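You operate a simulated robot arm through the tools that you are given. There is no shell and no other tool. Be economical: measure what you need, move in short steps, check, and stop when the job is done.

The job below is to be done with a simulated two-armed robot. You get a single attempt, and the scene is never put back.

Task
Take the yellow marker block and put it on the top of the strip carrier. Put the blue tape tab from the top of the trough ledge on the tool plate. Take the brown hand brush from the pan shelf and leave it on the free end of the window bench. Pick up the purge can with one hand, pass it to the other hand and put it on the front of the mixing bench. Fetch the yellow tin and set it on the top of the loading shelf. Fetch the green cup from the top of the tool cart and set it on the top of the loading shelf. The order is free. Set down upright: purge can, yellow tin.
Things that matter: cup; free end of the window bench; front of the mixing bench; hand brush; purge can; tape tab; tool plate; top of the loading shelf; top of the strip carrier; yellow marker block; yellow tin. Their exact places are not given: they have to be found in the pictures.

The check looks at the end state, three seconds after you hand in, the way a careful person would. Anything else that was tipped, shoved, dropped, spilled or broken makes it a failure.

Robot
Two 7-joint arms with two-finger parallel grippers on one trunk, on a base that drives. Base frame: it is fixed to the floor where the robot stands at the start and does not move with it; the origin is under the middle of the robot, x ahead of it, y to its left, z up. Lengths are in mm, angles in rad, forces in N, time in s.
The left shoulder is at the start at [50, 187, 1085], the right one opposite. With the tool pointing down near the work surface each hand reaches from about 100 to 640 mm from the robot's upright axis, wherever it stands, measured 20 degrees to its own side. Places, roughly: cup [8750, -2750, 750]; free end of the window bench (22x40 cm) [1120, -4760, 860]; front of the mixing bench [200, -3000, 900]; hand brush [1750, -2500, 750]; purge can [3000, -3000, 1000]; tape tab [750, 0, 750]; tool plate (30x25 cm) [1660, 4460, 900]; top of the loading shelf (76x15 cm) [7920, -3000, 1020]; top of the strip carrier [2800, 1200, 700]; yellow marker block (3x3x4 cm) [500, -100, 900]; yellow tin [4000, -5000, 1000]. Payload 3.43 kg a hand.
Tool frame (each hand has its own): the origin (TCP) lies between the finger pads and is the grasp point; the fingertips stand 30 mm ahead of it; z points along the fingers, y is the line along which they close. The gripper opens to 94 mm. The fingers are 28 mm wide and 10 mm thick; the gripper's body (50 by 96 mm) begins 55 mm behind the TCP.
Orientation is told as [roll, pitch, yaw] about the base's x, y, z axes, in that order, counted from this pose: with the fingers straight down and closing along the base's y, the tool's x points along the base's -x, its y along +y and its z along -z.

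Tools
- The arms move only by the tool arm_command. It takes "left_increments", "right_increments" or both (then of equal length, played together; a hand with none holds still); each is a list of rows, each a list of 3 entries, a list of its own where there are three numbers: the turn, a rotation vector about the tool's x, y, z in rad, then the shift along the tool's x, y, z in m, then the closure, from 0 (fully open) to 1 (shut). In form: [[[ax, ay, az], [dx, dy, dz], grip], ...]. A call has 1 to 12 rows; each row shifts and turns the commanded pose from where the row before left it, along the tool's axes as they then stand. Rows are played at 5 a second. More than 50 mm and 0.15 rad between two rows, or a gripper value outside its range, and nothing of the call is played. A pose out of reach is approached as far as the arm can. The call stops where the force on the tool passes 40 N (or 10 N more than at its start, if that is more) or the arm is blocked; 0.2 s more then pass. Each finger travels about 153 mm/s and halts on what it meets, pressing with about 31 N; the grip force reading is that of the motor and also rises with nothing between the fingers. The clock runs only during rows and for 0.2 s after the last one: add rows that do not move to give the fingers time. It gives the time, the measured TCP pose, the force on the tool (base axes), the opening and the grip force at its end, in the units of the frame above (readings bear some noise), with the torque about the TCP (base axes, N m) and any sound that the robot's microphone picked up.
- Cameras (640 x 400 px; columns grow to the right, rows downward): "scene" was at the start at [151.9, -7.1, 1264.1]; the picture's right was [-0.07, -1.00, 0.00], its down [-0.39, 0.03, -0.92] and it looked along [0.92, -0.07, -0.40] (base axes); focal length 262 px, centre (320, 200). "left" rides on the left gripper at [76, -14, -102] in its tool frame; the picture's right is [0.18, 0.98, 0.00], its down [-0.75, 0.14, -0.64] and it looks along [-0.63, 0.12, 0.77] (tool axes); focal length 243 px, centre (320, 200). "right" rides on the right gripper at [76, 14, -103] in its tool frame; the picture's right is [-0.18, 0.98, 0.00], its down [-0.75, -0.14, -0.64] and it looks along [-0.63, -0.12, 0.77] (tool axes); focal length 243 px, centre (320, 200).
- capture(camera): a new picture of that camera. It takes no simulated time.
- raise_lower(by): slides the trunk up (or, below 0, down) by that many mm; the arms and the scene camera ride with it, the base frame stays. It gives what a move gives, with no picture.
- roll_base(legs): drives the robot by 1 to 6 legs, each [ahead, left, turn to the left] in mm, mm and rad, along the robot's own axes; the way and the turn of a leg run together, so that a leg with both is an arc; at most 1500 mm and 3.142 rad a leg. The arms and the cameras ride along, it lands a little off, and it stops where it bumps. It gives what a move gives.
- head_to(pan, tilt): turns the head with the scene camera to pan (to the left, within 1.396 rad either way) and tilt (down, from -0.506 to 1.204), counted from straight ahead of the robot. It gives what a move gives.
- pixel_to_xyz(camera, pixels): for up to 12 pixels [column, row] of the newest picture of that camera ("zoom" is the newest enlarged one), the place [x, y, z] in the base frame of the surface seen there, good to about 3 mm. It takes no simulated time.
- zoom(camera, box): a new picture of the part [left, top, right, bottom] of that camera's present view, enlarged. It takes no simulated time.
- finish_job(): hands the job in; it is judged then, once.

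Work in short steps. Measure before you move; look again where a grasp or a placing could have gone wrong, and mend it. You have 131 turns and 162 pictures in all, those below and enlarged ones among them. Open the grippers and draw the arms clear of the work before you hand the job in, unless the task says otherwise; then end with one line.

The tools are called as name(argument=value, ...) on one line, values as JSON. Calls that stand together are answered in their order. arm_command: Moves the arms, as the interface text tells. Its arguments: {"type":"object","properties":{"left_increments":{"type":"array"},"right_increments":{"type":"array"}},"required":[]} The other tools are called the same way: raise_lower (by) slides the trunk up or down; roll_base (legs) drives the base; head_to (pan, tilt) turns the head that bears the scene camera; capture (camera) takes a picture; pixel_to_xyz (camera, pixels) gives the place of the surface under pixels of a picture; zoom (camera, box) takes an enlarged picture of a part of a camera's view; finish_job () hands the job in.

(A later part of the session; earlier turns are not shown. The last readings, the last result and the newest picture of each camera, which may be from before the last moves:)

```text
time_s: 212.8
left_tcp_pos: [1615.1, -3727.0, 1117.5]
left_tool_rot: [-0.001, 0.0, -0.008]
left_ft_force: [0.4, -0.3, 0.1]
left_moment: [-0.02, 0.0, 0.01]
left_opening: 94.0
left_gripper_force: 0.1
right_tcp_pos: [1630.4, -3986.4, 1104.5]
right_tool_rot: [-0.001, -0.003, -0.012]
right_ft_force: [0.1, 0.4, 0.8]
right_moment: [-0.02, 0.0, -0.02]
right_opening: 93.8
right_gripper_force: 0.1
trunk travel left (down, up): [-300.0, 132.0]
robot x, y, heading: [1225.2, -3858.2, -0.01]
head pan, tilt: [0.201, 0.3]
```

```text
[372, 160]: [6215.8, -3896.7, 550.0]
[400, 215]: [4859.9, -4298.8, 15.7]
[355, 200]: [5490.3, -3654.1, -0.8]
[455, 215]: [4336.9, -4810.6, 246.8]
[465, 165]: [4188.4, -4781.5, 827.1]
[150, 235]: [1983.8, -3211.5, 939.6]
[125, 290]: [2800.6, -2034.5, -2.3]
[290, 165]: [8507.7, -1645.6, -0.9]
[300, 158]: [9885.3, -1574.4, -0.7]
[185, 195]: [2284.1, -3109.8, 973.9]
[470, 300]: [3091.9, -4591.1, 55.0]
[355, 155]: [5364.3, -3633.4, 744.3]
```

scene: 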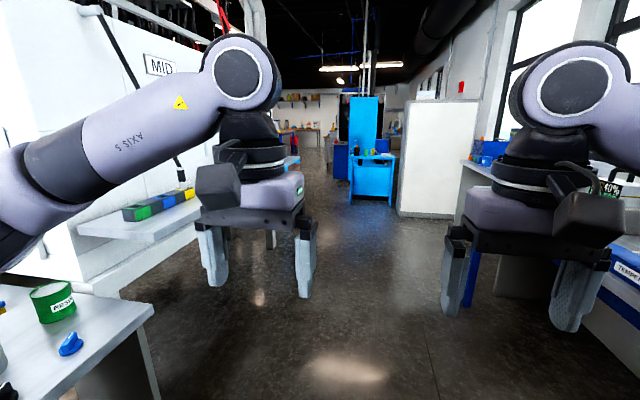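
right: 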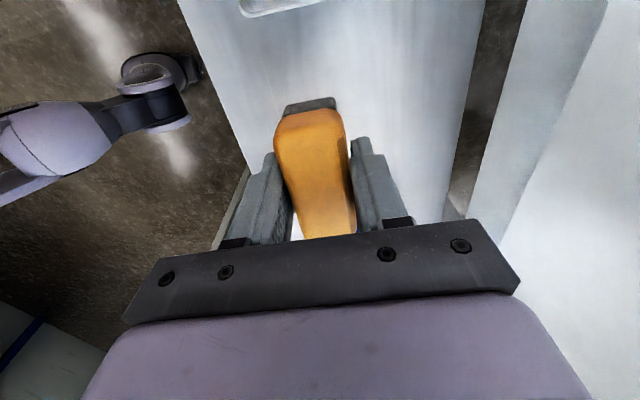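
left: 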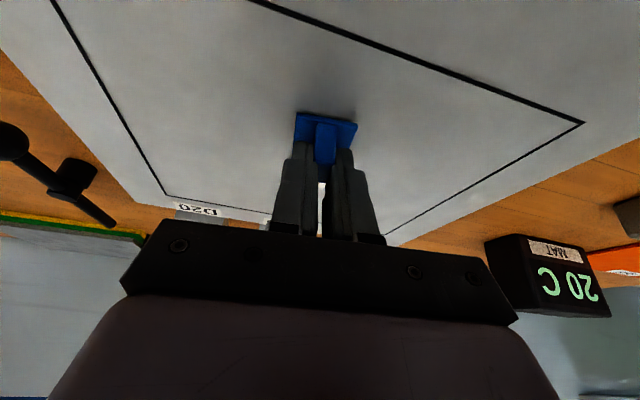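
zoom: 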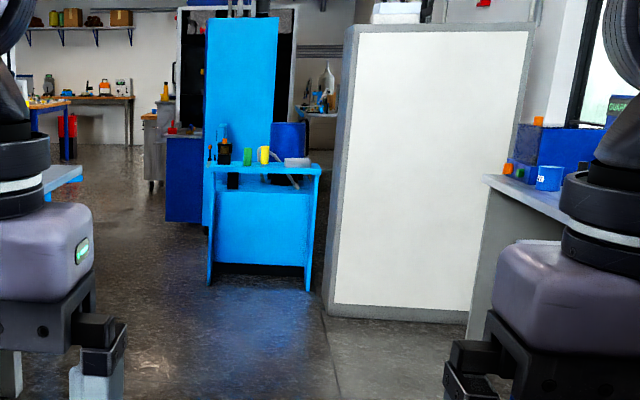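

I drive to about (2750,−3860) and face +y to see the side of the dryer around (3000,−3000).

roll_base(legs=[[1500, 0, 0.01], [0, 0, 1.57]])

head_to(pan=-0.15, tilt=0.4)

capture(camera="scene")

```text
time_s: 224.1
left_tcp_pos: [2588.3, -3486.3, 1117.9]
left_tool_rot: [0.0, 0.001, 1.572]
left_ft_force: [0.2, -0.7, 0.2]
left_moment: [-0.02, -0.01, 0.01]
left_opening: 94.1
left_gripper_force: 0.1
right_tcp_pos: [2847.4, -3467.4, 1105.1]
right_tool_rot: [-0.001, -0.001, 1.569]
right_ft_force: [0.7, 0.7, 0.1]
right_moment: [0.0, -0.02, 0.0]
right_opening: 94.2
right_gripper_force: 0.1
trunk travel left (down, up): [-300.0, 132.0]
robot x, y, heading: [2724.7, -3872.0, 1.567]
head pan, tilt: [0.201, 0.3]
```

```text
time_s: 224.9
left_tcp_pos: [2588.6, -3486.3, 1117.7]
left_tool_rot: [-0.003, 0.001, 1.574]
left_ft_force: [0.0, 1.2, 0.2]
left_moment: [0.02, -0.01, -0.02]
left_opening: 94.3
left_gripper_force: 0.0
right_tcp_pos: [2846.8, -3468.3, 1104.7]
right_tool_rot: [0.003, -0.002, 1.572]
right_ft_force: [-0.1, 0.6, -0.5]
right_moment: [0.01, -0.03, 0.02]
right_opening: 94.3
right_gripper_force: 0.0
trunk travel left (down, up): [-300.0, 132.0]
robot x, y, heading: [2720.1, -3876.1, 1.566]
head pan, tilt: [-0.15, 0.4]
```

```text
104 pictures are left
```

scene: 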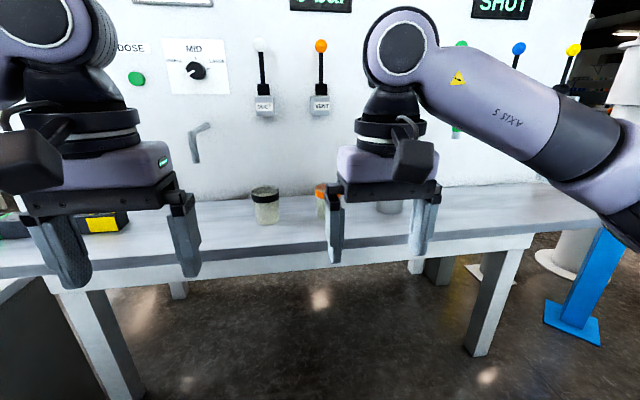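

A shelf at the dryer carries a jar (265,205), an orange object (322,195) and a can behind the right fingers (388,205). I zoom in and use the right hand camera too.

zoom(camera="scene", box=[230, 170, 430, 290])

capture(camera="right")

pixel_to_xyz(camera="scene", pixels=[[265, 190], [265, 215], [318, 190], [320, 205], [388, 205], [230, 220], [285, 240], [300, 190], [560, 210]])

```text
3.20 times, centred on (330, 230) of scene
```

zoom: 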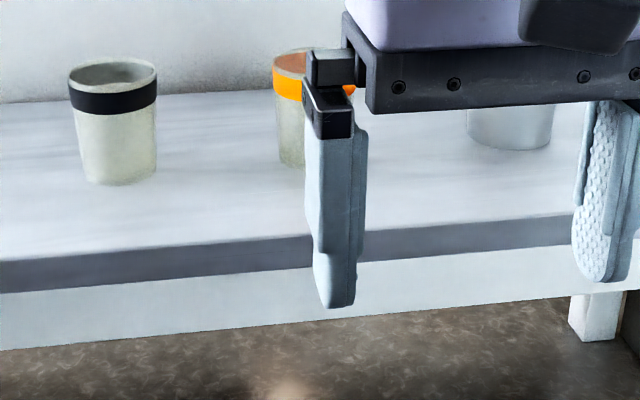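

```text
102 pictures are left
```

right: 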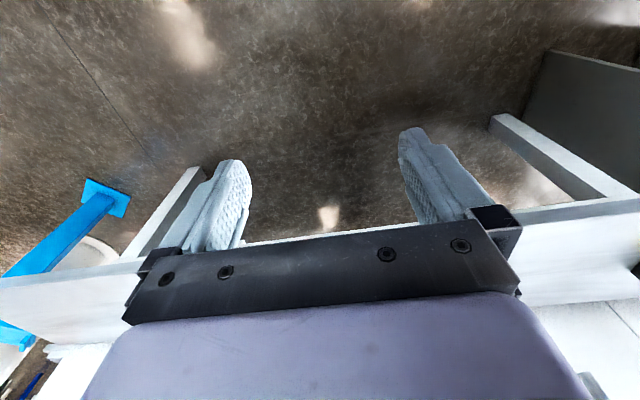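

```text
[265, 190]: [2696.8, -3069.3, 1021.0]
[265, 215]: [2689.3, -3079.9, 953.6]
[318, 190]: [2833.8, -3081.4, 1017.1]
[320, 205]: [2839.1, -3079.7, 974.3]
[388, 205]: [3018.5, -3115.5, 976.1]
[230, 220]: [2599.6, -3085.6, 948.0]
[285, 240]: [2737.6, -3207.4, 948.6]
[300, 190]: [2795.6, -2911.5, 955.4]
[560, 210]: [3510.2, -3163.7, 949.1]
```

The candidate is at about (3018,−3100). I shift the base 300 mm right so it sits between the hands.

roll_base(legs=[[0, -300, 0]])

head_to(pan=0, tilt=0.45)

capture(camera="scene")

zoom(camera="scene", box=[220, 120, 420, 245])

```text
time_s: 228.2
left_tcp_pos: [2891.8, -3486.5, 1118.9]
left_tool_rot: [0.0, 0.0, 1.576]
left_ft_force: [0.1, 0.8, 0.3]
left_moment: [0.0, -0.01, -0.02]
left_opening: 94.0
left_gripper_force: 0.0
right_tcp_pos: [3149.6, -3467.4, 1105.5]
right_tool_rot: [0.002, -0.002, 1.571]
right_ft_force: [0.6, -0.3, 0.1]
right_moment: [0.0, -0.01, -0.01]
right_opening: 93.9
right_gripper_force: 0.1
trunk travel left (down, up): [-300.0, 132.0]
robot x, y, heading: [3028.1, -3875.2, 1.568]
head pan, tilt: [-0.15, 0.4]
```

```text
time_s: 228.9
left_tcp_pos: [2891.1, -3486.4, 1117.0]
left_tool_rot: [-0.002, -0.001, 1.576]
left_ft_force: [0.6, 0.7, 0.5]
left_moment: [0.0, 0.0, 0.02]
left_opening: 93.9
left_gripper_force: 0.0
right_tcp_pos: [3149.3, -3468.6, 1105.2]
right_tool_rot: [0.0, 0.0, 1.571]
right_ft_force: [0.5, 0.3, 0.9]
right_moment: [0.04, -0.01, -0.02]
right_opening: 93.9
right_gripper_force: 0.0
trunk travel left (down, up): [-300.0, 132.0]
robot x, y, heading: [3024.9, -3875.5, 1.569]
head pan, tilt: [0.0, 0.45]
```

```text
101 pictures are left
```

scene: 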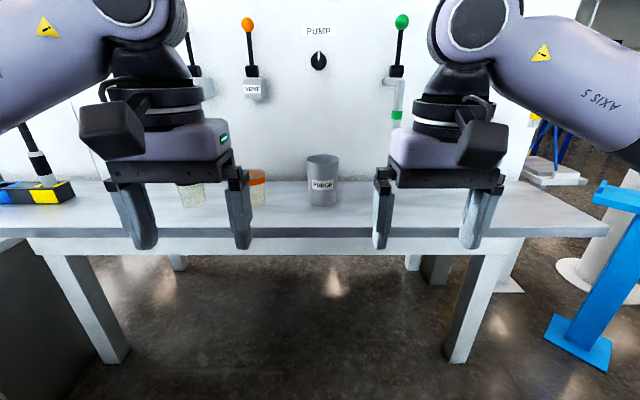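

```text
3.20 times, centred on (320, 182) of scene
```

zoom: 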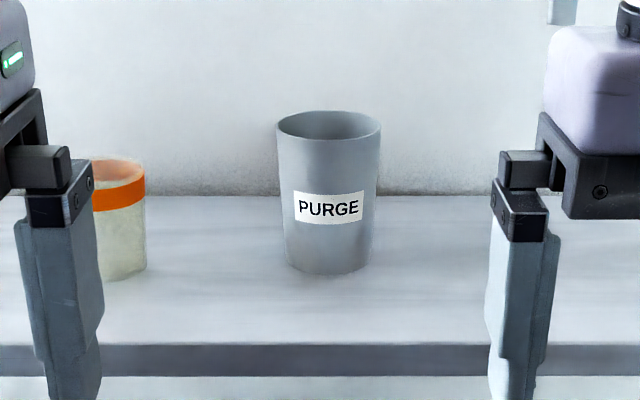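

The PURGE can is at (323,182). I measure its rim, width and base.

pixel_to_xyz(camera="scene", pixels=[[308, 162], [323, 165], [338, 162], [309, 175], [336, 175], [323, 190], [323, 202], [312, 195], [333, 195], [323, 154], [323, 210], [256, 185]])

zoom(camera="scene", box=[290, 140, 360, 215])

```text
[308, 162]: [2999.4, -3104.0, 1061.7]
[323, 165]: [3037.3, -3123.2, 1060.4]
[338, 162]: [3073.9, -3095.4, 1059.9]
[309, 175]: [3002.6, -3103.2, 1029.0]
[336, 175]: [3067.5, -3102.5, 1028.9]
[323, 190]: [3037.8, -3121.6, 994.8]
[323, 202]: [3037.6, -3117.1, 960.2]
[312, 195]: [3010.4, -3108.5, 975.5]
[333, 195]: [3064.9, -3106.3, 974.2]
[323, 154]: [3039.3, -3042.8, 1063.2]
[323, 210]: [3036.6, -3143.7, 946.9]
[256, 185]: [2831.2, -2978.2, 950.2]
```

```text
5.33 times, centred on (325, 178) of scene
```

zoom: 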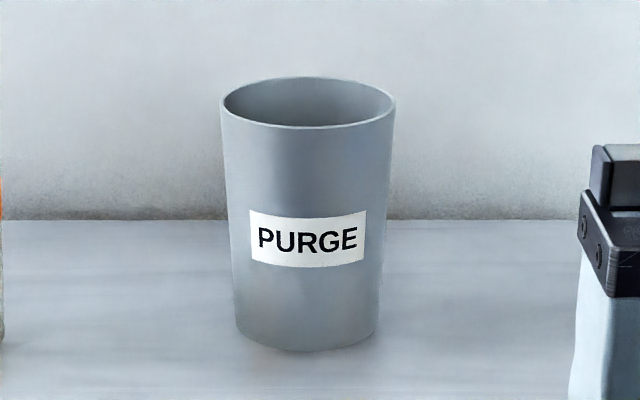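

The can: axis about (3037,−3083), rim ⌀≈80 at z 1062, base z 948. Plan: right hand grips it at a 45° forward tilt, later the left hand takes its far rim wall from above. I pre-shape the right hand and draw the left one back.

arm_command(right_increments=[[[0, -0.131, 0], [0, 0, 0], 0], [[0, -0.131, 0], [0, 0, 0], 0], [[0, -0.131, 0], [0, 0, 0], 0], [[0, -0.131, 0], [0, 0, 0], 0], [[0, -0.131, 0], [0, 0, 0], 0], [[0, -0.13, 0], [0, 0, 0], 0], [[0, 0, 0], [0.0094, 0.0373, -0.0094], 0], [[0, 0, 0], [0.0094, 0.0373, -0.0094], 0], [[0, 0, 0], [0.0094, 0.0373, -0.0094], 0], [[0, 0, 0], [0, 0, 0], 0]], left_increments=[[[0, 0, 0], [0.0133, 0.008, 0], 0], [[0, 0, 0], [0.0133, 0.008, 0], 0], [[0, 0, 0], [0.0133, 0.008, 0], 0], [[0, 0, 0], [0.0133, 0.008, 0], 0], [[0, 0, 0], [0.0133, 0.008, 0], 0], [[0, 0, 0], [0.0133, 0.008, 0], 0], [[0, 0, 0], [0.0133, 0.008, 0], 0], [[0, 0, 0], [0.0133, 0.008, 0], 0], [[0, 0, 0], [0.0133, 0.008, 0], 0], [[0, 0, 0], [0, 0, 0], 0]])

roll_base(legs=[[320, 0, 0]])

capture(camera="scene")

capture(camera="right")

```text
time_s: 231.1
left_tcp_pos: [2819.9, -3606.4, 1117.8]
left_tool_rot: [0.0, 0.002, 1.575]
left_ft_force: [0.2, 0.0, -0.8]
left_moment: [0.02, -0.01, 0.01]
left_opening: 94.1
left_gripper_force: 0.2
right_tcp_pos: [3037.7, -3509.1, 1103.8]
right_tool_rot: [0.002, -0.787, 1.569]
right_ft_force: [0.5, -1.0, 0.3]
right_moment: [-0.03, 0.0, -0.01]
right_opening: 94.0
right_gripper_force: 0.0
trunk travel left (down, up): [-300.0, 132.0]
robot x, y, heading: [3026.0, -3876.2, 1.57]
head pan, tilt: [0.0, 0.45]
```

```text
time_s: 233.2
left_tcp_pos: [2822.4, -3286.0, 1119.6]
left_tool_rot: [-0.002, 0.0, 1.571]
left_ft_force: [-0.3, 0.5, 0.7]
left_moment: [0.01, -0.01, -0.01]
left_opening: 94.0
left_gripper_force: 0.1
right_tcp_pos: [3038.9, -3188.9, 1103.7]
right_tool_rot: [0.002, -0.789, 1.568]
right_ft_force: [-0.6, -0.5, 0.7]
right_moment: [0.01, 0.0, 0.01]
right_opening: 93.8
right_gripper_force: 0.1
trunk travel left (down, up): [-300.0, 132.0]
robot x, y, heading: [3026.2, -3558.9, 1.566]
head pan, tilt: [0.0, 0.45]
```

```text
98 pictures are left
```

scene: 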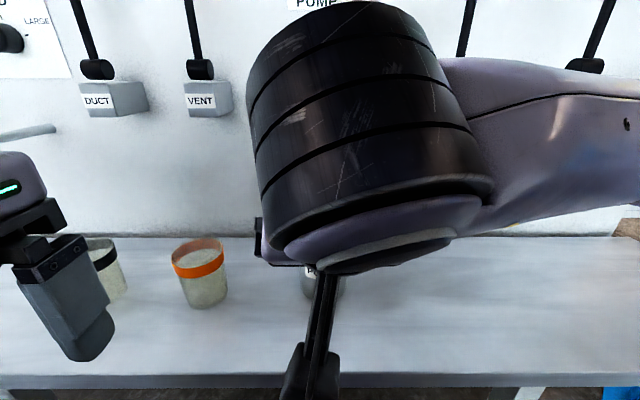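

```text
97 pictures are left
```

right: 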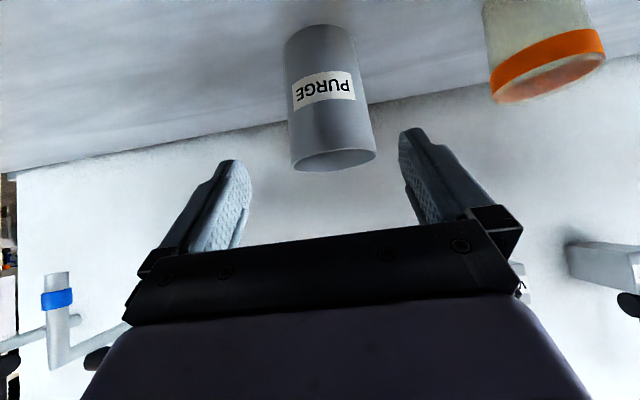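

I check the can's centring in the right camera (rim edges near (294,160) and (374,150)).

pixel_to_xyz(camera="right", pixels=[[294, 155], [373, 145], [332, 148], [330, 110], [290, 60], [355, 60], [325, 40], [300, 168], [330, 158]])

```text
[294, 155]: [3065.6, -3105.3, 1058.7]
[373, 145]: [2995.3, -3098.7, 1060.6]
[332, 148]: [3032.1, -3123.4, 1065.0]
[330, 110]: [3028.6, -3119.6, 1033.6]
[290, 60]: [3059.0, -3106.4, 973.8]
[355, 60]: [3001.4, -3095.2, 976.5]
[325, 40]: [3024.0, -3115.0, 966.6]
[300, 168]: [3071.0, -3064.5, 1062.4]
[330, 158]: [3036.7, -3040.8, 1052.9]
```

Centre x≈3033. I advance two thirds along the tool axis with a 5 mm lateral correction and check.

arm_command(right_increments=[[[0, 0, 0], [-0.0021, 0.005, 0.03], 0], [[0, 0, 0], [-0.0021, 0, 0.03], 0], [[0, 0, 0], [0, 0, 0], 0]])

capture(camera="right")

```text
time_s: 234.0
left_tcp_pos: [2821.5, -3286.3, 1118.4]
left_tool_rot: [-0.001, 0.0, 1.571]
left_ft_force: [-0.5, -0.1, 0.1]
left_moment: [-0.02, 0.01, 0.03]
left_opening: 94.0
left_gripper_force: 0.1
right_tcp_pos: [3033.2, -3143.6, 1064.2]
right_tool_rot: [0.001, -0.788, 1.568]
right_ft_force: [0.6, -0.3, -0.5]
right_moment: [0.0, -0.02, -0.01]
right_opening: 94.1
right_gripper_force: 0.0
trunk travel left (down, up): [-300.0, 132.0]
robot x, y, heading: [3028.7, -3558.9, 1.572]
head pan, tilt: [0.0, 0.45]
```

```text
96 pictures are left
```

right: 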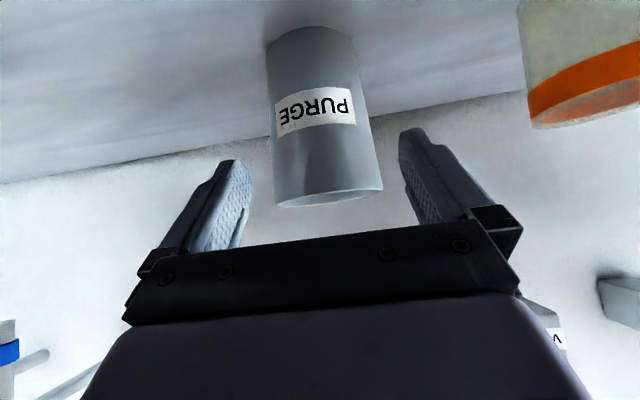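

The can is centred between the fingers. I advance the remaining 68 mm and close.

arm_command(right_increments=[[[0, 0, 0], [-0.0015, 0, 0.034], 0], [[0, 0, 0], [-0.0015, 0, 0.034], 0], [[0, 0, 0], [0, 0, 0], 0], [[0, 0, 0], [0, 0, 0], 0.2], [[0, 0, 0], [0, 0, 0], 0.6], [[0, 0, 0], [0, 0, 0], 1], [[0, 0, 0], [0, 0, 0], 1]])

capture(camera="right")

```text
time_s: 235.6
left_tcp_pos: [2820.6, -3286.3, 1118.0]
left_tool_rot: [-0.001, -0.001, 1.572]
left_ft_force: [0.2, 0.4, -0.6]
left_moment: [-0.01, -0.01, 0.0]
left_opening: 93.9
left_gripper_force: 0.0
right_tcp_pos: [3033.6, -3092.7, 1019.3]
right_tool_rot: [0.002, -0.789, 1.568]
right_ft_force: [-0.3, 1.2, 1.7]
right_moment: [0.13, -0.09, -0.01]
right_opening: 78.6
right_gripper_force: 30.7
trunk travel left (down, up): [-300.0, 132.0]
robot x, y, heading: [3027.6, -3558.2, 1.569]
head pan, tilt: [0.0, 0.45]
```

```text
95 pictures are left
```

right: 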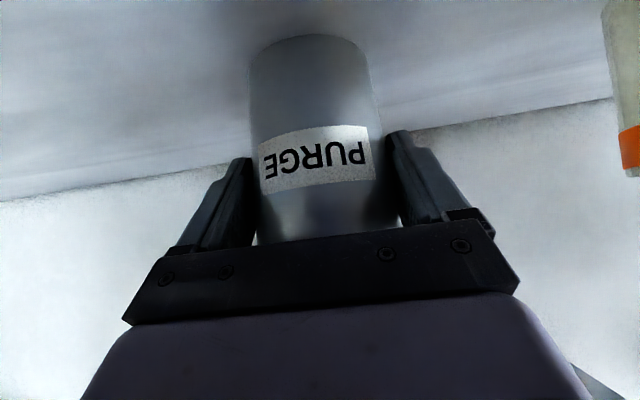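

Gripped at 78.6 mm. I lift 90 mm straight up and back the base away.

arm_command(right_increments=[[[0, 0, 0], [-0.015, 0, -0.015], 1], [[0, 0, 0], [-0.025, 0, -0.025], 1], [[0, 0, 0], [-0.025, 0, -0.025], 1]])

roll_base(legs=[[-420, 0, 0]])

capture(camera="right")

capture(camera="left")

```text
time_s: 236.4
left_tcp_pos: [2822.0, -3286.8, 1117.7]
left_tool_rot: [-0.002, 0.0, 1.571]
left_ft_force: [-0.5, 0.6, 0.6]
left_moment: [0.01, 0.03, 0.03]
left_opening: 94.0
left_gripper_force: 0.1
right_tcp_pos: [3034.3, -3094.7, 1109.4]
right_tool_rot: [-0.001, -0.788, 1.571]
right_ft_force: [-0.1, 0.2, -1.8]
right_moment: [-0.04, -0.01, 0.0]
right_opening: 78.9
right_gripper_force: 30.9
trunk travel left (down, up): [-300.0, 132.0]
robot x, y, heading: [3026.4, -3555.3, 1.572]
head pan, tilt: [0.0, 0.45]
```

```text
time_s: 239.0
left_tcp_pos: [2819.7, -3704.2, 1118.1]
left_tool_rot: [0.001, -0.001, 1.576]
left_ft_force: [0.5, 0.1, -0.6]
left_moment: [0.0, 0.0, -0.01]
left_opening: 93.9
left_gripper_force: 0.0
right_tcp_pos: [3031.9, -3509.7, 1109.7]
right_tool_rot: [0.002, -0.786, 1.572]
right_ft_force: [-0.1, -0.7, -1.5]
right_moment: [-0.04, 0.03, 0.02]
right_opening: 79.1
right_gripper_force: 30.8
trunk travel left (down, up): [-300.0, 132.0]
robot x, y, heading: [3023.7, -3975.8, 1.567]
head pan, tilt: [0.0, 0.45]
```

```text
94 pictures are left
```

right: 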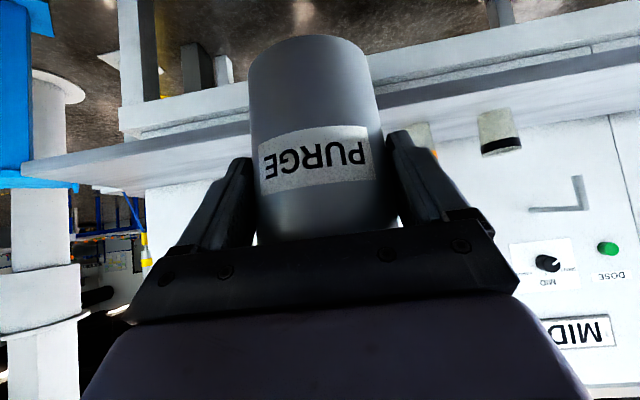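

```text
93 pictures are left
```

left: 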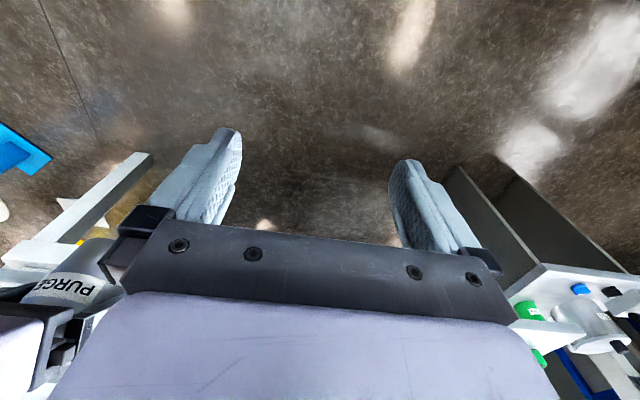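

The can is held. I bring it down and slightly closer, while the left wrist turns 90° to close fore-and-aft.

arm_command(right_increments=[[[0, 0, 0], [0.0371, 0, 0.0159], 1], [[0, 0, 0], [0.0371, 0, 0.0159], 1], [[0, 0, 0], [0.0371, 0, 0.0159], 1], [[0, 0, 0], [0.0371, 0, 0.0159], 1], [[0, 0, 0], [0, 0, 0], 1], [[0, 0, 0], [0, 0, 0], 1], [[0, 0, 0], [0, 0, 0], 1], [[0, 0, 0], [0, 0, 0], 1], [[0, 0, 0], [0, 0, 0], 1], [[0, 0, 0], [0, 0, 0], 1], [[0, 0, 0], [0, 0, 0], 1]], left_increments=[[[0, 0, 0.1428], [0, 0, 0], 0], [[0, 0, 0.1428], [0, 0, 0], 0], [[0, 0, 0.1428], [0, 0, 0], 0], [[0, 0, 0.1428], [0, 0, 0], 0], [[0, 0, 0.1428], [0, 0, 0], 0], [[0, 0, 0.1428], [0, 0, 0], 0], [[0, 0, 0.1428], [0, 0, 0], 0], [[0, 0, 0.1428], [0, 0, 0], 0], [[0, 0, 0.1428], [0, 0, 0], 0], [[0, 0, 0.1428], [0, 0, 0], 0], [[0, 0, 0.1428], [0, 0, 0], 0]])

head_to(pan=0, tilt=0.7)

capture(camera="scene")

```text
time_s: 241.4
left_tcp_pos: [2840.1, -3724.4, 1110.3]
left_tool_rot: [0.0, -0.002, 0.004]
left_ft_force: [0.0, 0.1, -0.3]
left_moment: [-0.03, 0.01, -0.01]
left_opening: 93.8
left_gripper_force: 0.1
left hand out of reach, approached as far as the arm can: row 10, 11
right_tcp_pos: [3030.8, -3571.0, 959.5]
right_tool_rot: [0.003, -0.787, 1.571]
right_ft_force: [-0.1, -0.8, -1.7]
right_moment: [-0.04, 0.02, 0.0]
right_opening: 78.8
right_gripper_force: 31.5
trunk travel left (down, up): [-300.0, 132.0]
robot x, y, heading: [3026.1, -3970.0, 1.571]
head pan, tilt: [0.0, 0.45]
```

```text
time_s: 242.2
left_tcp_pos: [2840.2, -3724.6, 1109.3]
left_tool_rot: [0.0, -0.001, 0.008]
left_ft_force: [0.8, -0.7, 0.4]
left_moment: [-0.01, 0.0, -0.01]
left_opening: 94.1
left_gripper_force: 0.0
right_tcp_pos: [3031.8, -3571.1, 960.6]
right_tool_rot: [0.002, -0.788, 1.571]
right_ft_force: [0.2, -0.5, -1.2]
right_moment: [0.0, 0.01, 0.01]
right_opening: 78.9
right_gripper_force: 31.0
trunk travel left (down, up): [-300.0, 132.0]
robot x, y, heading: [3027.2, -3973.9, 1.569]
head pan, tilt: [0.0, 0.7]
```

```text
92 pictures are left
```

scene: 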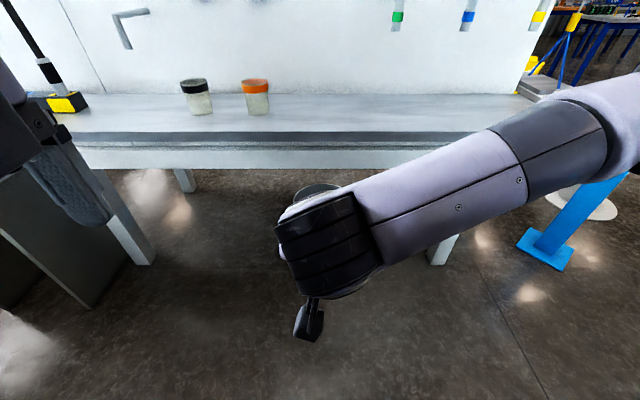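

I measure the visible far rim near (318,186) to place the left hand.

zoom(camera="scene", box=[270, 160, 370, 220])

pixel_to_xyz(camera="scene", pixels=[[318, 185], [310, 185], [326, 185], [300, 190], [335, 187], [318, 188], [318, 190]])

```text
6.40 times, centred on (320, 190) of scene
```

zoom: 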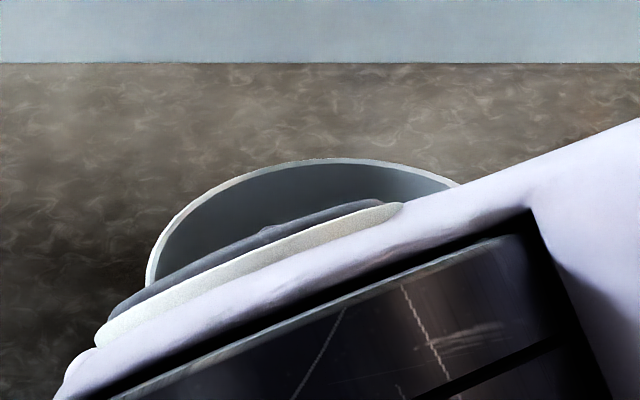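

```text
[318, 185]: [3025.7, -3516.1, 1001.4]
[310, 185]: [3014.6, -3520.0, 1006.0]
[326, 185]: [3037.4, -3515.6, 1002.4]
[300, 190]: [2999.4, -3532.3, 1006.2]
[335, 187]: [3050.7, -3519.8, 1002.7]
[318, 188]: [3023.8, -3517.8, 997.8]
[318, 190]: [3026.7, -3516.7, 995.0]
```

Far rim wall is at about (3031,−3517,1004). I bring the left hand forward first, then sideways over it, staying above the rim.

arm_command(left_increments=[[[0, 0, 0], [0, 0.0415, 0], 0], [[0, 0, 0], [0, 0.0415, 0], 0], [[0, 0, 0], [0, 0.0415, 0], 0], [[0, 0, 0], [0, 0.0415, 0], 0], [[0, 0, 0], [0, 0.0415, 0], 0], [[0, 0, 0], [-0.045, 0, 0], 0], [[0, 0, 0], [-0.045, 0, 0], 0], [[0, 0, 0], [0, 0, 0], 0]])

capture(camera="scene")

capture(camera="left")

```text
time_s: 243.7
left_tcp_pos: [2987.5, -3665.2, 1073.7]
left_tool_rot: [-0.002, 0.033, -0.012]
left_ft_force: [-0.9, -1.0, 0.2]
left_moment: [0.04, -0.03, -0.07]
left_opening: 93.8
left_gripper_force: 0.0
left hand out of reach, approached as far as the arm can: row 1, 2, 3, 4, 5
right_tcp_pos: [3033.1, -3570.4, 957.2]
right_tool_rot: [-0.003, -0.786, 1.571]
right_ft_force: [-0.7, 0.5, -1.2]
right_moment: [-0.01, -0.03, -0.02]
right_opening: 79.0
right_gripper_force: 31.1
trunk travel left (down, up): [-300.0, 132.0]
robot x, y, heading: [3024.3, -3973.4, 1.572]
head pan, tilt: [0.0, 0.7]
stopped in row 7 (left hand): the force on the tool passed its limit at 91 N (the readings are from after the stop); the commanded pose is now the measured one
```

```text
90 pictures are left
```

scene: 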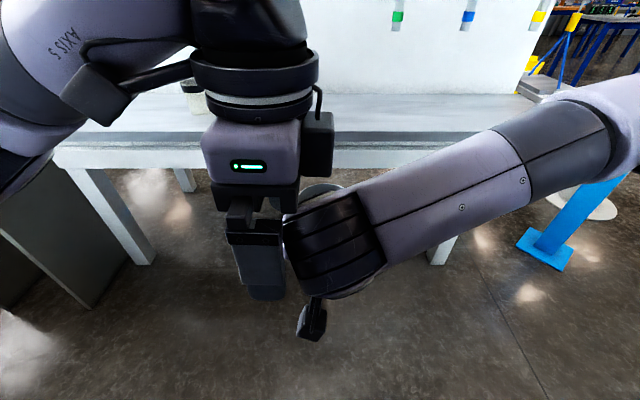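

```text
89 pictures are left
```

left: 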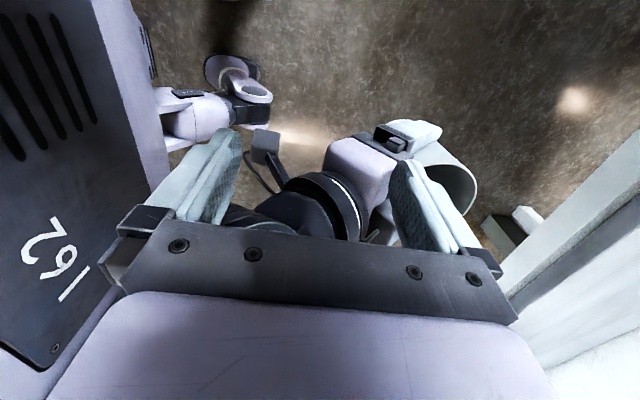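

The left wrist's yaw limit kept it from going forward, and it touched the right wrist; the can is still held. I move the left hand away to the left and unwind its yaw.

arm_command(left_increments=[[[0, 0, 0], [0.03, 0, -0.02], 0], [[0, 0, 0], [0.04, 0, -0.01], 0], [[0, 0, 0], [0.045, 0, 0], 0], [[0, 0, -0.145], [0.03, 0, 0], 0], [[0, 0, -0.145], [0, 0, 0], 0], [[0, 0, -0.145], [0, 0, 0], 0], [[0, 0, -0.145], [0, 0, 0], 0], [[0, 0, -0.145], [0, 0, 0], 0], [[0, 0, -0.145], [0, 0, 0], 0], [[0, 0, -0.145], [0, 0, 0], 0], [[0, 0, -0.145], [0, 0, 0], 0], [[0, 0, -0.145], [0, 0, 0], 0]])

capture(camera="right")

```text
time_s: 246.3
left_tcp_pos: [2856.8, -3692.3, 1099.5]
left_tool_rot: [0.031, 0.01, 1.297]
left_ft_force: [-0.1, -0.2, 1.3]
left_moment: [-0.03, -0.01, 0.0]
left_opening: 94.0
left_gripper_force: 0.1
left hand out of reach, approached as far as the arm can: row 2, 3
right_tcp_pos: [3033.0, -3570.2, 959.5]
right_tool_rot: [-0.002, -0.786, 1.572]
right_ft_force: [0.0, 0.4, -0.2]
right_moment: [0.0, -0.02, 0.01]
right_opening: 78.8
right_gripper_force: 30.6
trunk travel left (down, up): [-300.0, 132.0]
robot x, y, heading: [3026.8, -3973.3, 1.57]
head pan, tilt: [0.0, 0.7]
```

```text
88 pictures are left
```

right: 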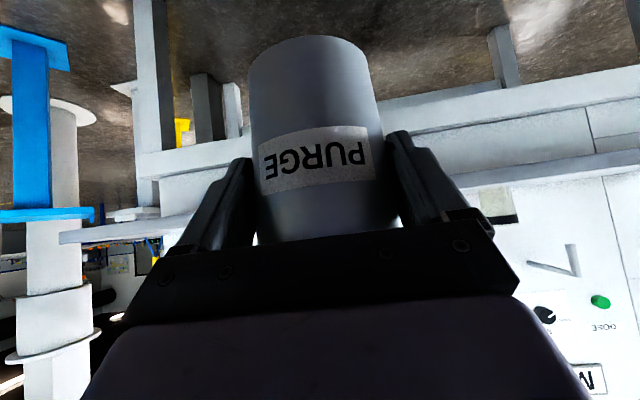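

The can hasn't moved in the right hand. I continue turning the left wrist the other way, to yaw ≈3.04.

arm_command(left_increments=[[[0, 0, -0.145], [0, 0, 0], 0], [[0, 0, -0.145], [0, 0, 0], 0], [[0, 0, -0.145], [0, 0, 0], 0], [[0, 0, -0.145], [0, 0, 0], 0], [[0, 0, -0.145], [0, 0, 0], 0], [[0, 0, -0.145], [0, 0, 0], 0], [[0, 0, -0.145], [0, 0, 0], 0], [[0, 0, -0.145], [0, 0, 0], 0], [[0, 0, -0.145], [0, 0, 0], 0], [[0, 0, -0.145], [0, 0, 0], 0], [[0, 0, -0.145], [0, 0, 0], 0], [[0, 0, -0.145], [0, 0, 0], 0]])

```text
time_s: 248.9
left_tcp_pos: [2856.7, -3692.1, 1100.2]
left_tool_rot: [0.006, -0.034, 3.038]
left_ft_force: [-0.3, -0.6, -0.4]
left_moment: [0.02, 0.01, -0.01]
left_opening: 94.0
left_gripper_force: 0.0
right_tcp_pos: [3033.0, -3571.4, 959.1]
right_tool_rot: [-0.002, -0.789, 1.571]
right_ft_force: [0.2, -0.6, -1.9]
right_moment: [-0.05, -0.01, -0.01]
right_opening: 78.8
right_gripper_force: 31.1
trunk travel left (down, up): [-300.0, 132.0]
robot x, y, heading: [3026.1, -3971.6, 1.567]
head pan, tilt: [0.0, 0.7]
```

I finish the yaw, go forward past the right wrist, then sideways over the far rim in steps.

arm_command(left_increments=[[[-0.006, 0.034, -0.102], [0, 0, 0], 0], [[0, 0, 0], [0, -0.0438, 0], 0], [[0, 0, 0], [0, -0.0438, 0], 0], [[0, 0, 0], [0, -0.0438, 0], 0], [[0, 0, 0], [0, -0.0438, 0], 0], [[0, 0, 0], [0, 0, 0], 0]])

capture(camera="left")

capture(camera="scene")

```text
time_s: 250.3
left_tcp_pos: [2858.1, -3516.9, 1099.3]
left_tool_rot: [0.009, 0.001, 3.132]
left_ft_force: [-0.8, -0.7, -0.4]
left_moment: [0.03, 0.0, 0.0]
left_opening: 94.3
left_gripper_force: 0.0
right_tcp_pos: [3034.1, -3571.2, 959.1]
right_tool_rot: [-0.002, -0.79, 1.57]
right_ft_force: [-0.7, 0.4, -1.7]
right_moment: [-0.02, 0.01, -0.02]
right_opening: 78.5
right_gripper_force: 30.9
trunk travel left (down, up): [-300.0, 132.0]
robot x, y, heading: [3024.9, -3973.6, 1.57]
head pan, tilt: [0.0, 0.7]
```

```text
87 pictures are left
```

left: 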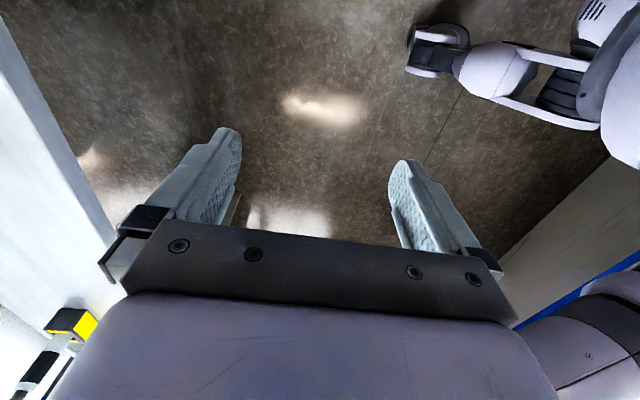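

```text
86 pictures are left
```

scene: 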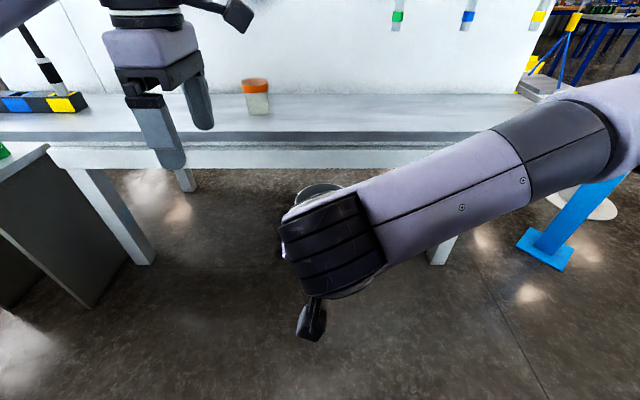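

The left hand moved freely. I check the height and position of the right forearm against the left camera's path.

pixel_to_xyz(camera="scene", pixels=[[350, 190], [400, 180], [450, 160], [520, 130], [300, 210], [330, 200], [560, 100], [318, 185]])

```text
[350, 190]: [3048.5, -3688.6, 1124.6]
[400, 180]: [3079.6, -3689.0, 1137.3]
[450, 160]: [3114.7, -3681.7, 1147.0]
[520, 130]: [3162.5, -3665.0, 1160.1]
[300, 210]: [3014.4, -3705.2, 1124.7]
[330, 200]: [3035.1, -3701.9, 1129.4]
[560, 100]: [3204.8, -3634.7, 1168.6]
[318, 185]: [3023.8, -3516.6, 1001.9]
```

The right forearm is at y≈−3690, more than 100 mm clear. I slide the left hand over the rim.

arm_command(left_increments=[[[0, 0, 0], [0.0433, 0, 0], 0], [[0, 0, 0], [0.0433, 0, 0], 0], [[0, 0, 0], [0.0433, 0, 0], 0], [[0, 0, 0], [0.0433, 0, 0], 0], [[0, 0, 0], [0, 0, 0], 0]])

capture(camera="left")

```text
time_s: 251.5
left_tcp_pos: [3032.3, -3516.7, 1099.0]
left_tool_rot: [0.009, 0.002, 3.135]
left_ft_force: [0.2, -0.4, 0.3]
left_moment: [-0.01, -0.03, 0.0]
left_opening: 94.1
left_gripper_force: 0.1
right_tcp_pos: [3034.5, -3570.3, 959.8]
right_tool_rot: [-0.001, -0.786, 1.569]
right_ft_force: [-0.3, -0.4, -0.4]
right_moment: [0.02, 0.03, 0.0]
right_opening: 78.6
right_gripper_force: 30.9
trunk travel left (down, up): [-300.0, 132.0]
robot x, y, heading: [3028.5, -3971.6, 1.567]
head pan, tilt: [0.0, 0.7]
```

```text
85 pictures are left
```

left: 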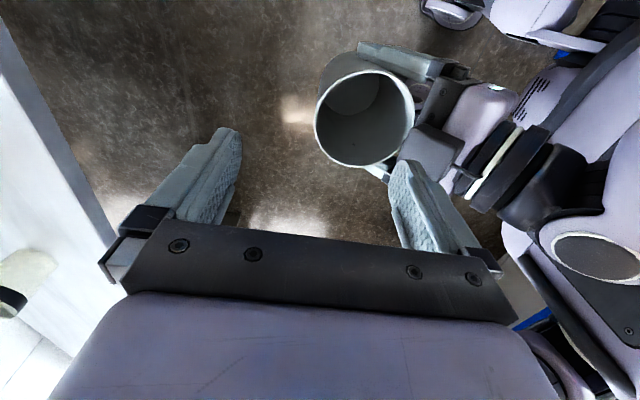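

I measure the rim in the left view: far wall at (316,125) and the can's other rim points.

pixel_to_xyz(camera="left", pixels=[[317, 125], [316, 118], [365, 72], [357, 165], [411, 120], [330, 152], [335, 90]])

```text
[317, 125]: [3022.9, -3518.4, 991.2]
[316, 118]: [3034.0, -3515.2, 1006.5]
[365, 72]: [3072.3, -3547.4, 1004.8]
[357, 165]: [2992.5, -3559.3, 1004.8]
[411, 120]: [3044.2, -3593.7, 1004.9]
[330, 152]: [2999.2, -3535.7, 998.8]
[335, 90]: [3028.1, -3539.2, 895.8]
```

The wall sits right at the TCP; the inner finger will go inside the can. I descend 113 mm and close the left hand slowly.

arm_command(left_increments=[[[0, 0, 0], [0.0015, 0, 0.04], 0], [[0, 0, 0], [0, 0, 0.04], 0], [[0, 0, 0], [0, 0, 0.033], 0], [[0, 0, 0], [0, 0, 0], 0.4], [[0, 0, 0], [0, 0, 0], 0.7], [[0, 0, 0], [0, 0, 0], 0.9], [[0, 0, 0], [0, 0, 0], 1], [[0, 0, 0], [0, 0, 0], 1], [[0, 0, 0], [0, 0, 0], 1]])

capture(camera="left")

capture(camera="right")

```text
time_s: 253.5
left_tcp_pos: [3034.3, -3519.1, 984.7]
left_tool_rot: [0.014, 0.001, 3.132]
left_ft_force: [-1.1, -18.6, 3.7]
left_moment: [-0.53, 0.04, -0.14]
left_opening: 7.1
left_gripper_force: 30.9
right_tcp_pos: [3035.3, -3568.5, 959.3]
right_tool_rot: [-0.002, -0.793, 1.568]
right_ft_force: [0.7, 20.0, -5.3]
right_moment: [-0.21, 0.02, 0.1]
right_opening: 78.7
right_gripper_force: 30.8
trunk travel left (down, up): [-300.0, 132.0]
robot x, y, heading: [3025.6, -3973.1, 1.562]
head pan, tilt: [0.0, 0.7]
```

```text
84 pictures are left
```

left: 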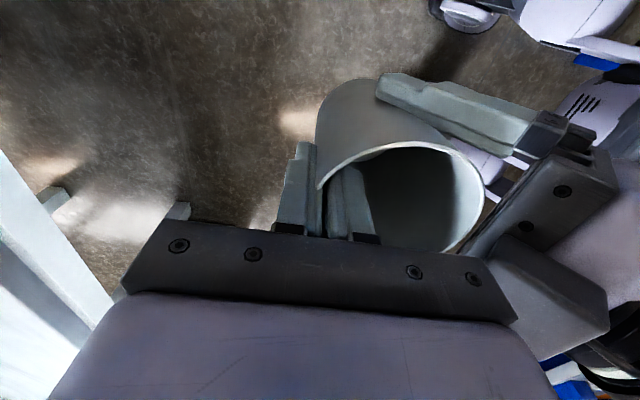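

```text
83 pictures are left
```

right: 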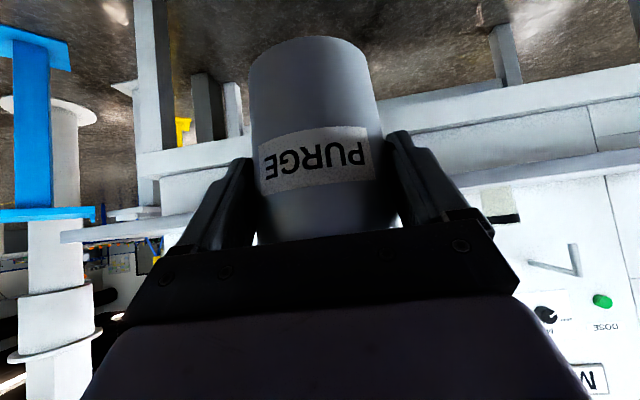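

Left has the wall (7.1 mm) with ~19 N of fore-aft tension. I relax it by 2 mm, open the right hand and withdraw it along its axis.

arm_command(left_increments=[[[0, 0, 0], [0, 0.0022, 0], 1], [[0, 0, 0], [0, 0, 0], 1], [[0, 0, 0], [0, 0, 0], 1], [[0, 0, 0], [0, 0, 0], 1], [[0, 0, 0], [0, 0, 0], 1], [[0, 0, 0], [0, 0, 0], 1], [[0, 0, 0], [0, 0, 0], 1], [[0, 0, 0], [0, 0, 0], 1]], right_increments=[[[0, 0, 0], [0, 0, 0], 1], [[0, 0, 0], [0, 0, 0], 0.8], [[0, 0, 0], [0, 0, 0], 0], [[0, 0, 0], [0, 0, 0], 0], [[0, 0, 0], [0, 0, 0], 0], [[0, 0, 0], [0, 0, -0.03], 0], [[0, 0, 0], [0, 0, -0.03], 0], [[0, 0, 0], [0, 0, -0.03], 0]])

capture(camera="right")

capture(camera="left")

```text
time_s: 255.3
left_tcp_pos: [3034.5, -3520.3, 985.8]
left_tool_rot: [0.009, 0.001, 3.135]
left_ft_force: [0.1, 0.9, 0.5]
left_moment: [0.05, 0.0, 0.02]
left_opening: 6.5
left_gripper_force: 30.6
right_tcp_pos: [3034.6, -3634.1, 1023.4]
right_tool_rot: [-0.002, -0.787, 1.571]
right_ft_force: [0.0, 0.1, 0.0]
right_moment: [0.04, -0.01, -0.02]
right_opening: 94.0
right_gripper_force: 0.1
trunk travel left (down, up): [-300.0, 132.0]
robot x, y, heading: [3025.0, -3973.3, 1.569]
head pan, tilt: [0.0, 0.7]
```

```text
82 pictures are left
```

right: 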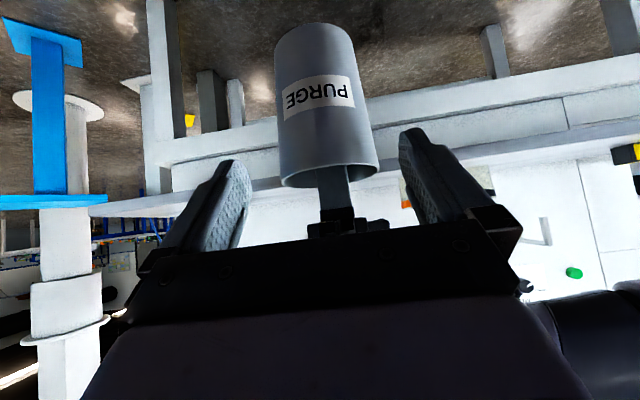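

```text
81 pictures are left
```

left: 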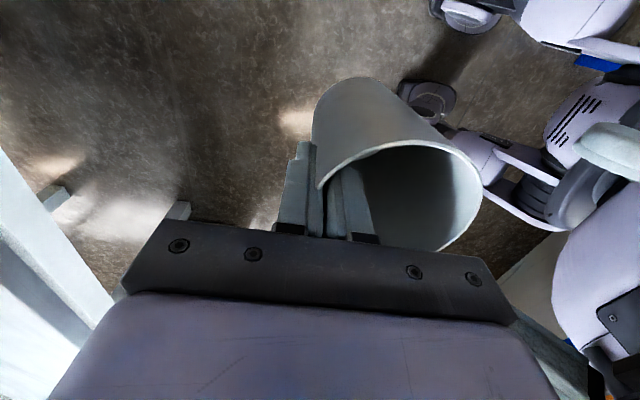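

The left hand alone holds the can upright. I straighten and tuck the right hand, raise the can, then drive to the mixing bench.

arm_command(right_increments=[[[0, 0, 0], [0, -0.045, -0.01], 0], [[0, 0, 0], [0, -0.045, -0.01], 0], [[0, 0, 0], [0, -0.04, 0], 0], [[0, 0.131, 0], [0, 0, 0], 0], [[0, 0.131, 0], [0, 0, 0], 0], [[0, 0.131, 0], [0, 0, 0], 0], [[0, 0.131, 0], [0, 0, 0], 0], [[0, 0.131, 0], [0, 0, 0], 0], [[0, 0.131, 0], [0, 0, 0], 0], [[0, 0, 0], [0, 0, -0.03], 0], [[0, 0, 0], [0, 0, -0.03], 0]], left_increments=[[[0, 0, 0], [0, 0, 0], 1], [[0, 0, 0], [0, 0, 0], 1], [[0, 0, 0], [0, 0, 0], 1], [[0, 0, 0], [0, 0, 0], 1], [[0, 0, 0], [-0.03, 0, 0], 1], [[0, 0, 0], [-0.03, 0, 0], 1], [[0, 0, 0], [-0.03, 0, 0], 1], [[0, 0, 0], [0, 0.03, -0.03], 1], [[0, 0, 0], [0, 0.03, -0.03], 1], [[0, 0, 0], [0, 0.02, -0.04], 1], [[0, 0, 0], [0, 0, -0.04], 1]])

roll_base(legs=[[0, 1500, 0], [0, 525, 0], [0, 0, 1.57], [0, -880, 0]])

head_to(pan=0, tilt=0.5)

capture(camera="scene")

```text
time_s: 257.7
left_tcp_pos: [2942.2, -3602.0, 1126.6]
left_tool_rot: [0.01, 0.0, 3.136]
left_ft_force: [-0.7, -0.6, -0.9]
left_moment: [0.04, 0.0, 0.0]
left_opening: 6.4
left_gripper_force: 31.0
right_tcp_pos: [3153.6, -3636.4, 1107.4]
right_tool_rot: [-0.002, -0.001, 1.571]
right_ft_force: [-0.7, -0.4, 0.6]
right_moment: [0.02, 0.03, 0.0]
right_opening: 93.9
right_gripper_force: 0.0
right hand out of reach, approached as far as the arm can: row 3
trunk travel left (down, up): [-300.0, 132.0]
robot x, y, heading: [3025.8, -3969.6, 1.567]
head pan, tilt: [0.0, 0.7]
```

```text
time_s: 287.3
left_tcp_pos: [614.5, -3189.8, 1126.9]
left_tool_rot: [0.008, -0.001, -1.572]
left_ft_force: [-0.4, 1.0, -1.3]
left_moment: [0.04, 0.05, 0.04]
left_opening: 6.6
left_gripper_force: 31.1
right_tcp_pos: [646.6, -2977.7, 1106.0]
right_tool_rot: [0.0, -0.002, -3.136]
right_ft_force: [-0.8, 0.7, -0.5]
right_moment: [0.01, 0.02, -0.03]
right_opening: 94.1
right_gripper_force: 0.0
trunk travel left (down, up): [-300.0, 132.0]
robot x, y, heading: [988.5, -3103.1, -3.138]
head pan, tilt: [0.0, 0.7]
```

```text
time_s: 288.0
left_tcp_pos: [614.6, -3189.7, 1125.3]
left_tool_rot: [0.009, -0.001, -1.571]
left_ft_force: [0.5, -0.6, -1.7]
left_moment: [-0.02, 0.04, -0.04]
left_opening: 6.5
left_gripper_force: 31.1
right_tcp_pos: [648.4, -2977.4, 1106.2]
right_tool_rot: [0.0, -0.002, -3.137]
right_ft_force: [0.1, -0.1, -0.4]
right_moment: [0.05, -0.01, -0.01]
right_opening: 94.1
right_gripper_force: 0.1
trunk travel left (down, up): [-300.0, 132.0]
robot x, y, heading: [985.9, -3102.3, -3.14]
head pan, tilt: [0.0, 0.499]
```

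```text
80 pictures are left
```

scene: 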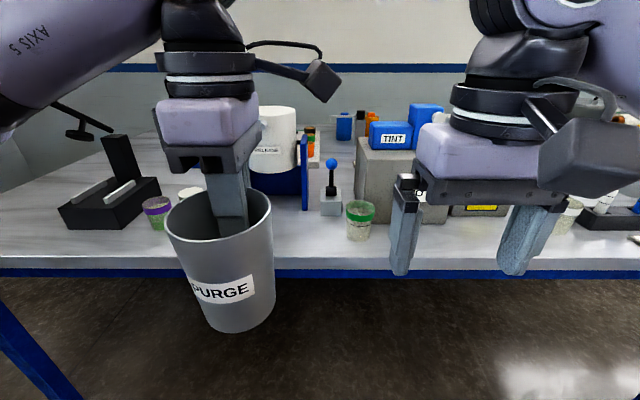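

The bench front strip has a green-lidded jar at (358,225). I measure free space around it.

pixel_to_xyz(camera="scene", pixels=[[358, 240], [346, 225], [374, 225], [320, 240], [330, 212], [300, 208], [320, 262], [440, 222], [450, 240], [157, 225], [160, 245], [285, 240]])

zoom(camera="scene", box=[240, 120, 460, 290])

```text
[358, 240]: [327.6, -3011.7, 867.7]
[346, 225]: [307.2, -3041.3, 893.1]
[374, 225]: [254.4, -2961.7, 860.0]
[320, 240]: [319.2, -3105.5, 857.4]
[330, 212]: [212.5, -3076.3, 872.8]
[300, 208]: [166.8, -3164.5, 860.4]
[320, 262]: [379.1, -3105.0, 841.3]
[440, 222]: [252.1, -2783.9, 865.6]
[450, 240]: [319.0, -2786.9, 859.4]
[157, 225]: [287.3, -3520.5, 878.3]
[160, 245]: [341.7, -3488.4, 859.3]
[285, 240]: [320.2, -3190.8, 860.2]
```

```text
2.35 times, centred on (350, 205) of scene
```

zoom: 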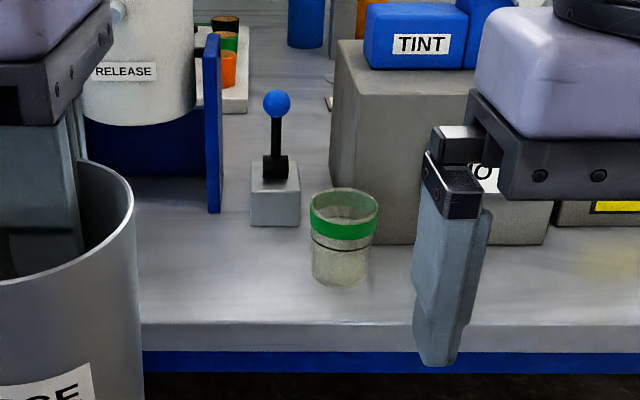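

The free front spot between the stand and the jar is about (305,−3150). I check the lever ball and stand heights, then roll closer.

pixel_to_xyz(camera="scene", pixels=[[331, 162], [305, 150], [305, 205], [290, 150], [285, 110], [331, 196]])

roll_base(legs=[[235, -40, 0]])

capture(camera="scene")

capture(camera="left")

```text
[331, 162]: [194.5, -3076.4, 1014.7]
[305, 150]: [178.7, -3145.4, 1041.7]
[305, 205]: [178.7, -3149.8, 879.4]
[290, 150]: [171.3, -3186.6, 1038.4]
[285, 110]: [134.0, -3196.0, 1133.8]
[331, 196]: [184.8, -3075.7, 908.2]
```

```text
time_s: 289.8
left_tcp_pos: [376.7, -3148.7, 1125.0]
left_tool_rot: [0.011, 0.002, -1.571]
left_ft_force: [0.4, -0.3, -1.9]
left_moment: [-0.02, 0.03, -0.03]
left_opening: 6.5
left_gripper_force: 30.6
right_tcp_pos: [411.3, -2938.4, 1105.8]
right_tool_rot: [0.001, -0.002, -3.14]
right_ft_force: [-0.5, 0.5, -0.1]
right_moment: [0.03, -0.03, 0.03]
right_opening: 93.9
right_gripper_force: 0.0
trunk travel left (down, up): [-300.0, 132.0]
robot x, y, heading: [750.4, -3065.1, -3.139]
head pan, tilt: [0.0, 0.499]
```

```text
78 pictures are left
```

scene: 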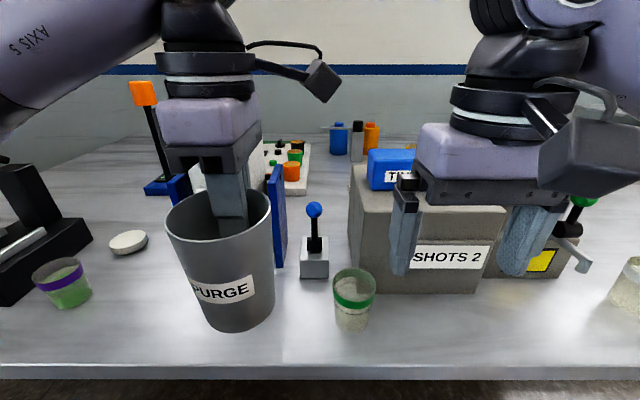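

```text
77 pictures are left
```

left: 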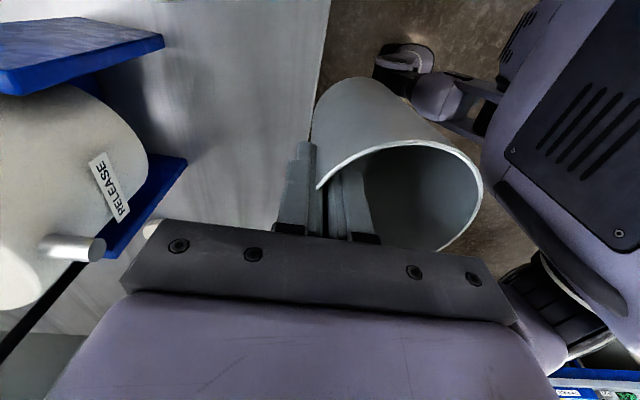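

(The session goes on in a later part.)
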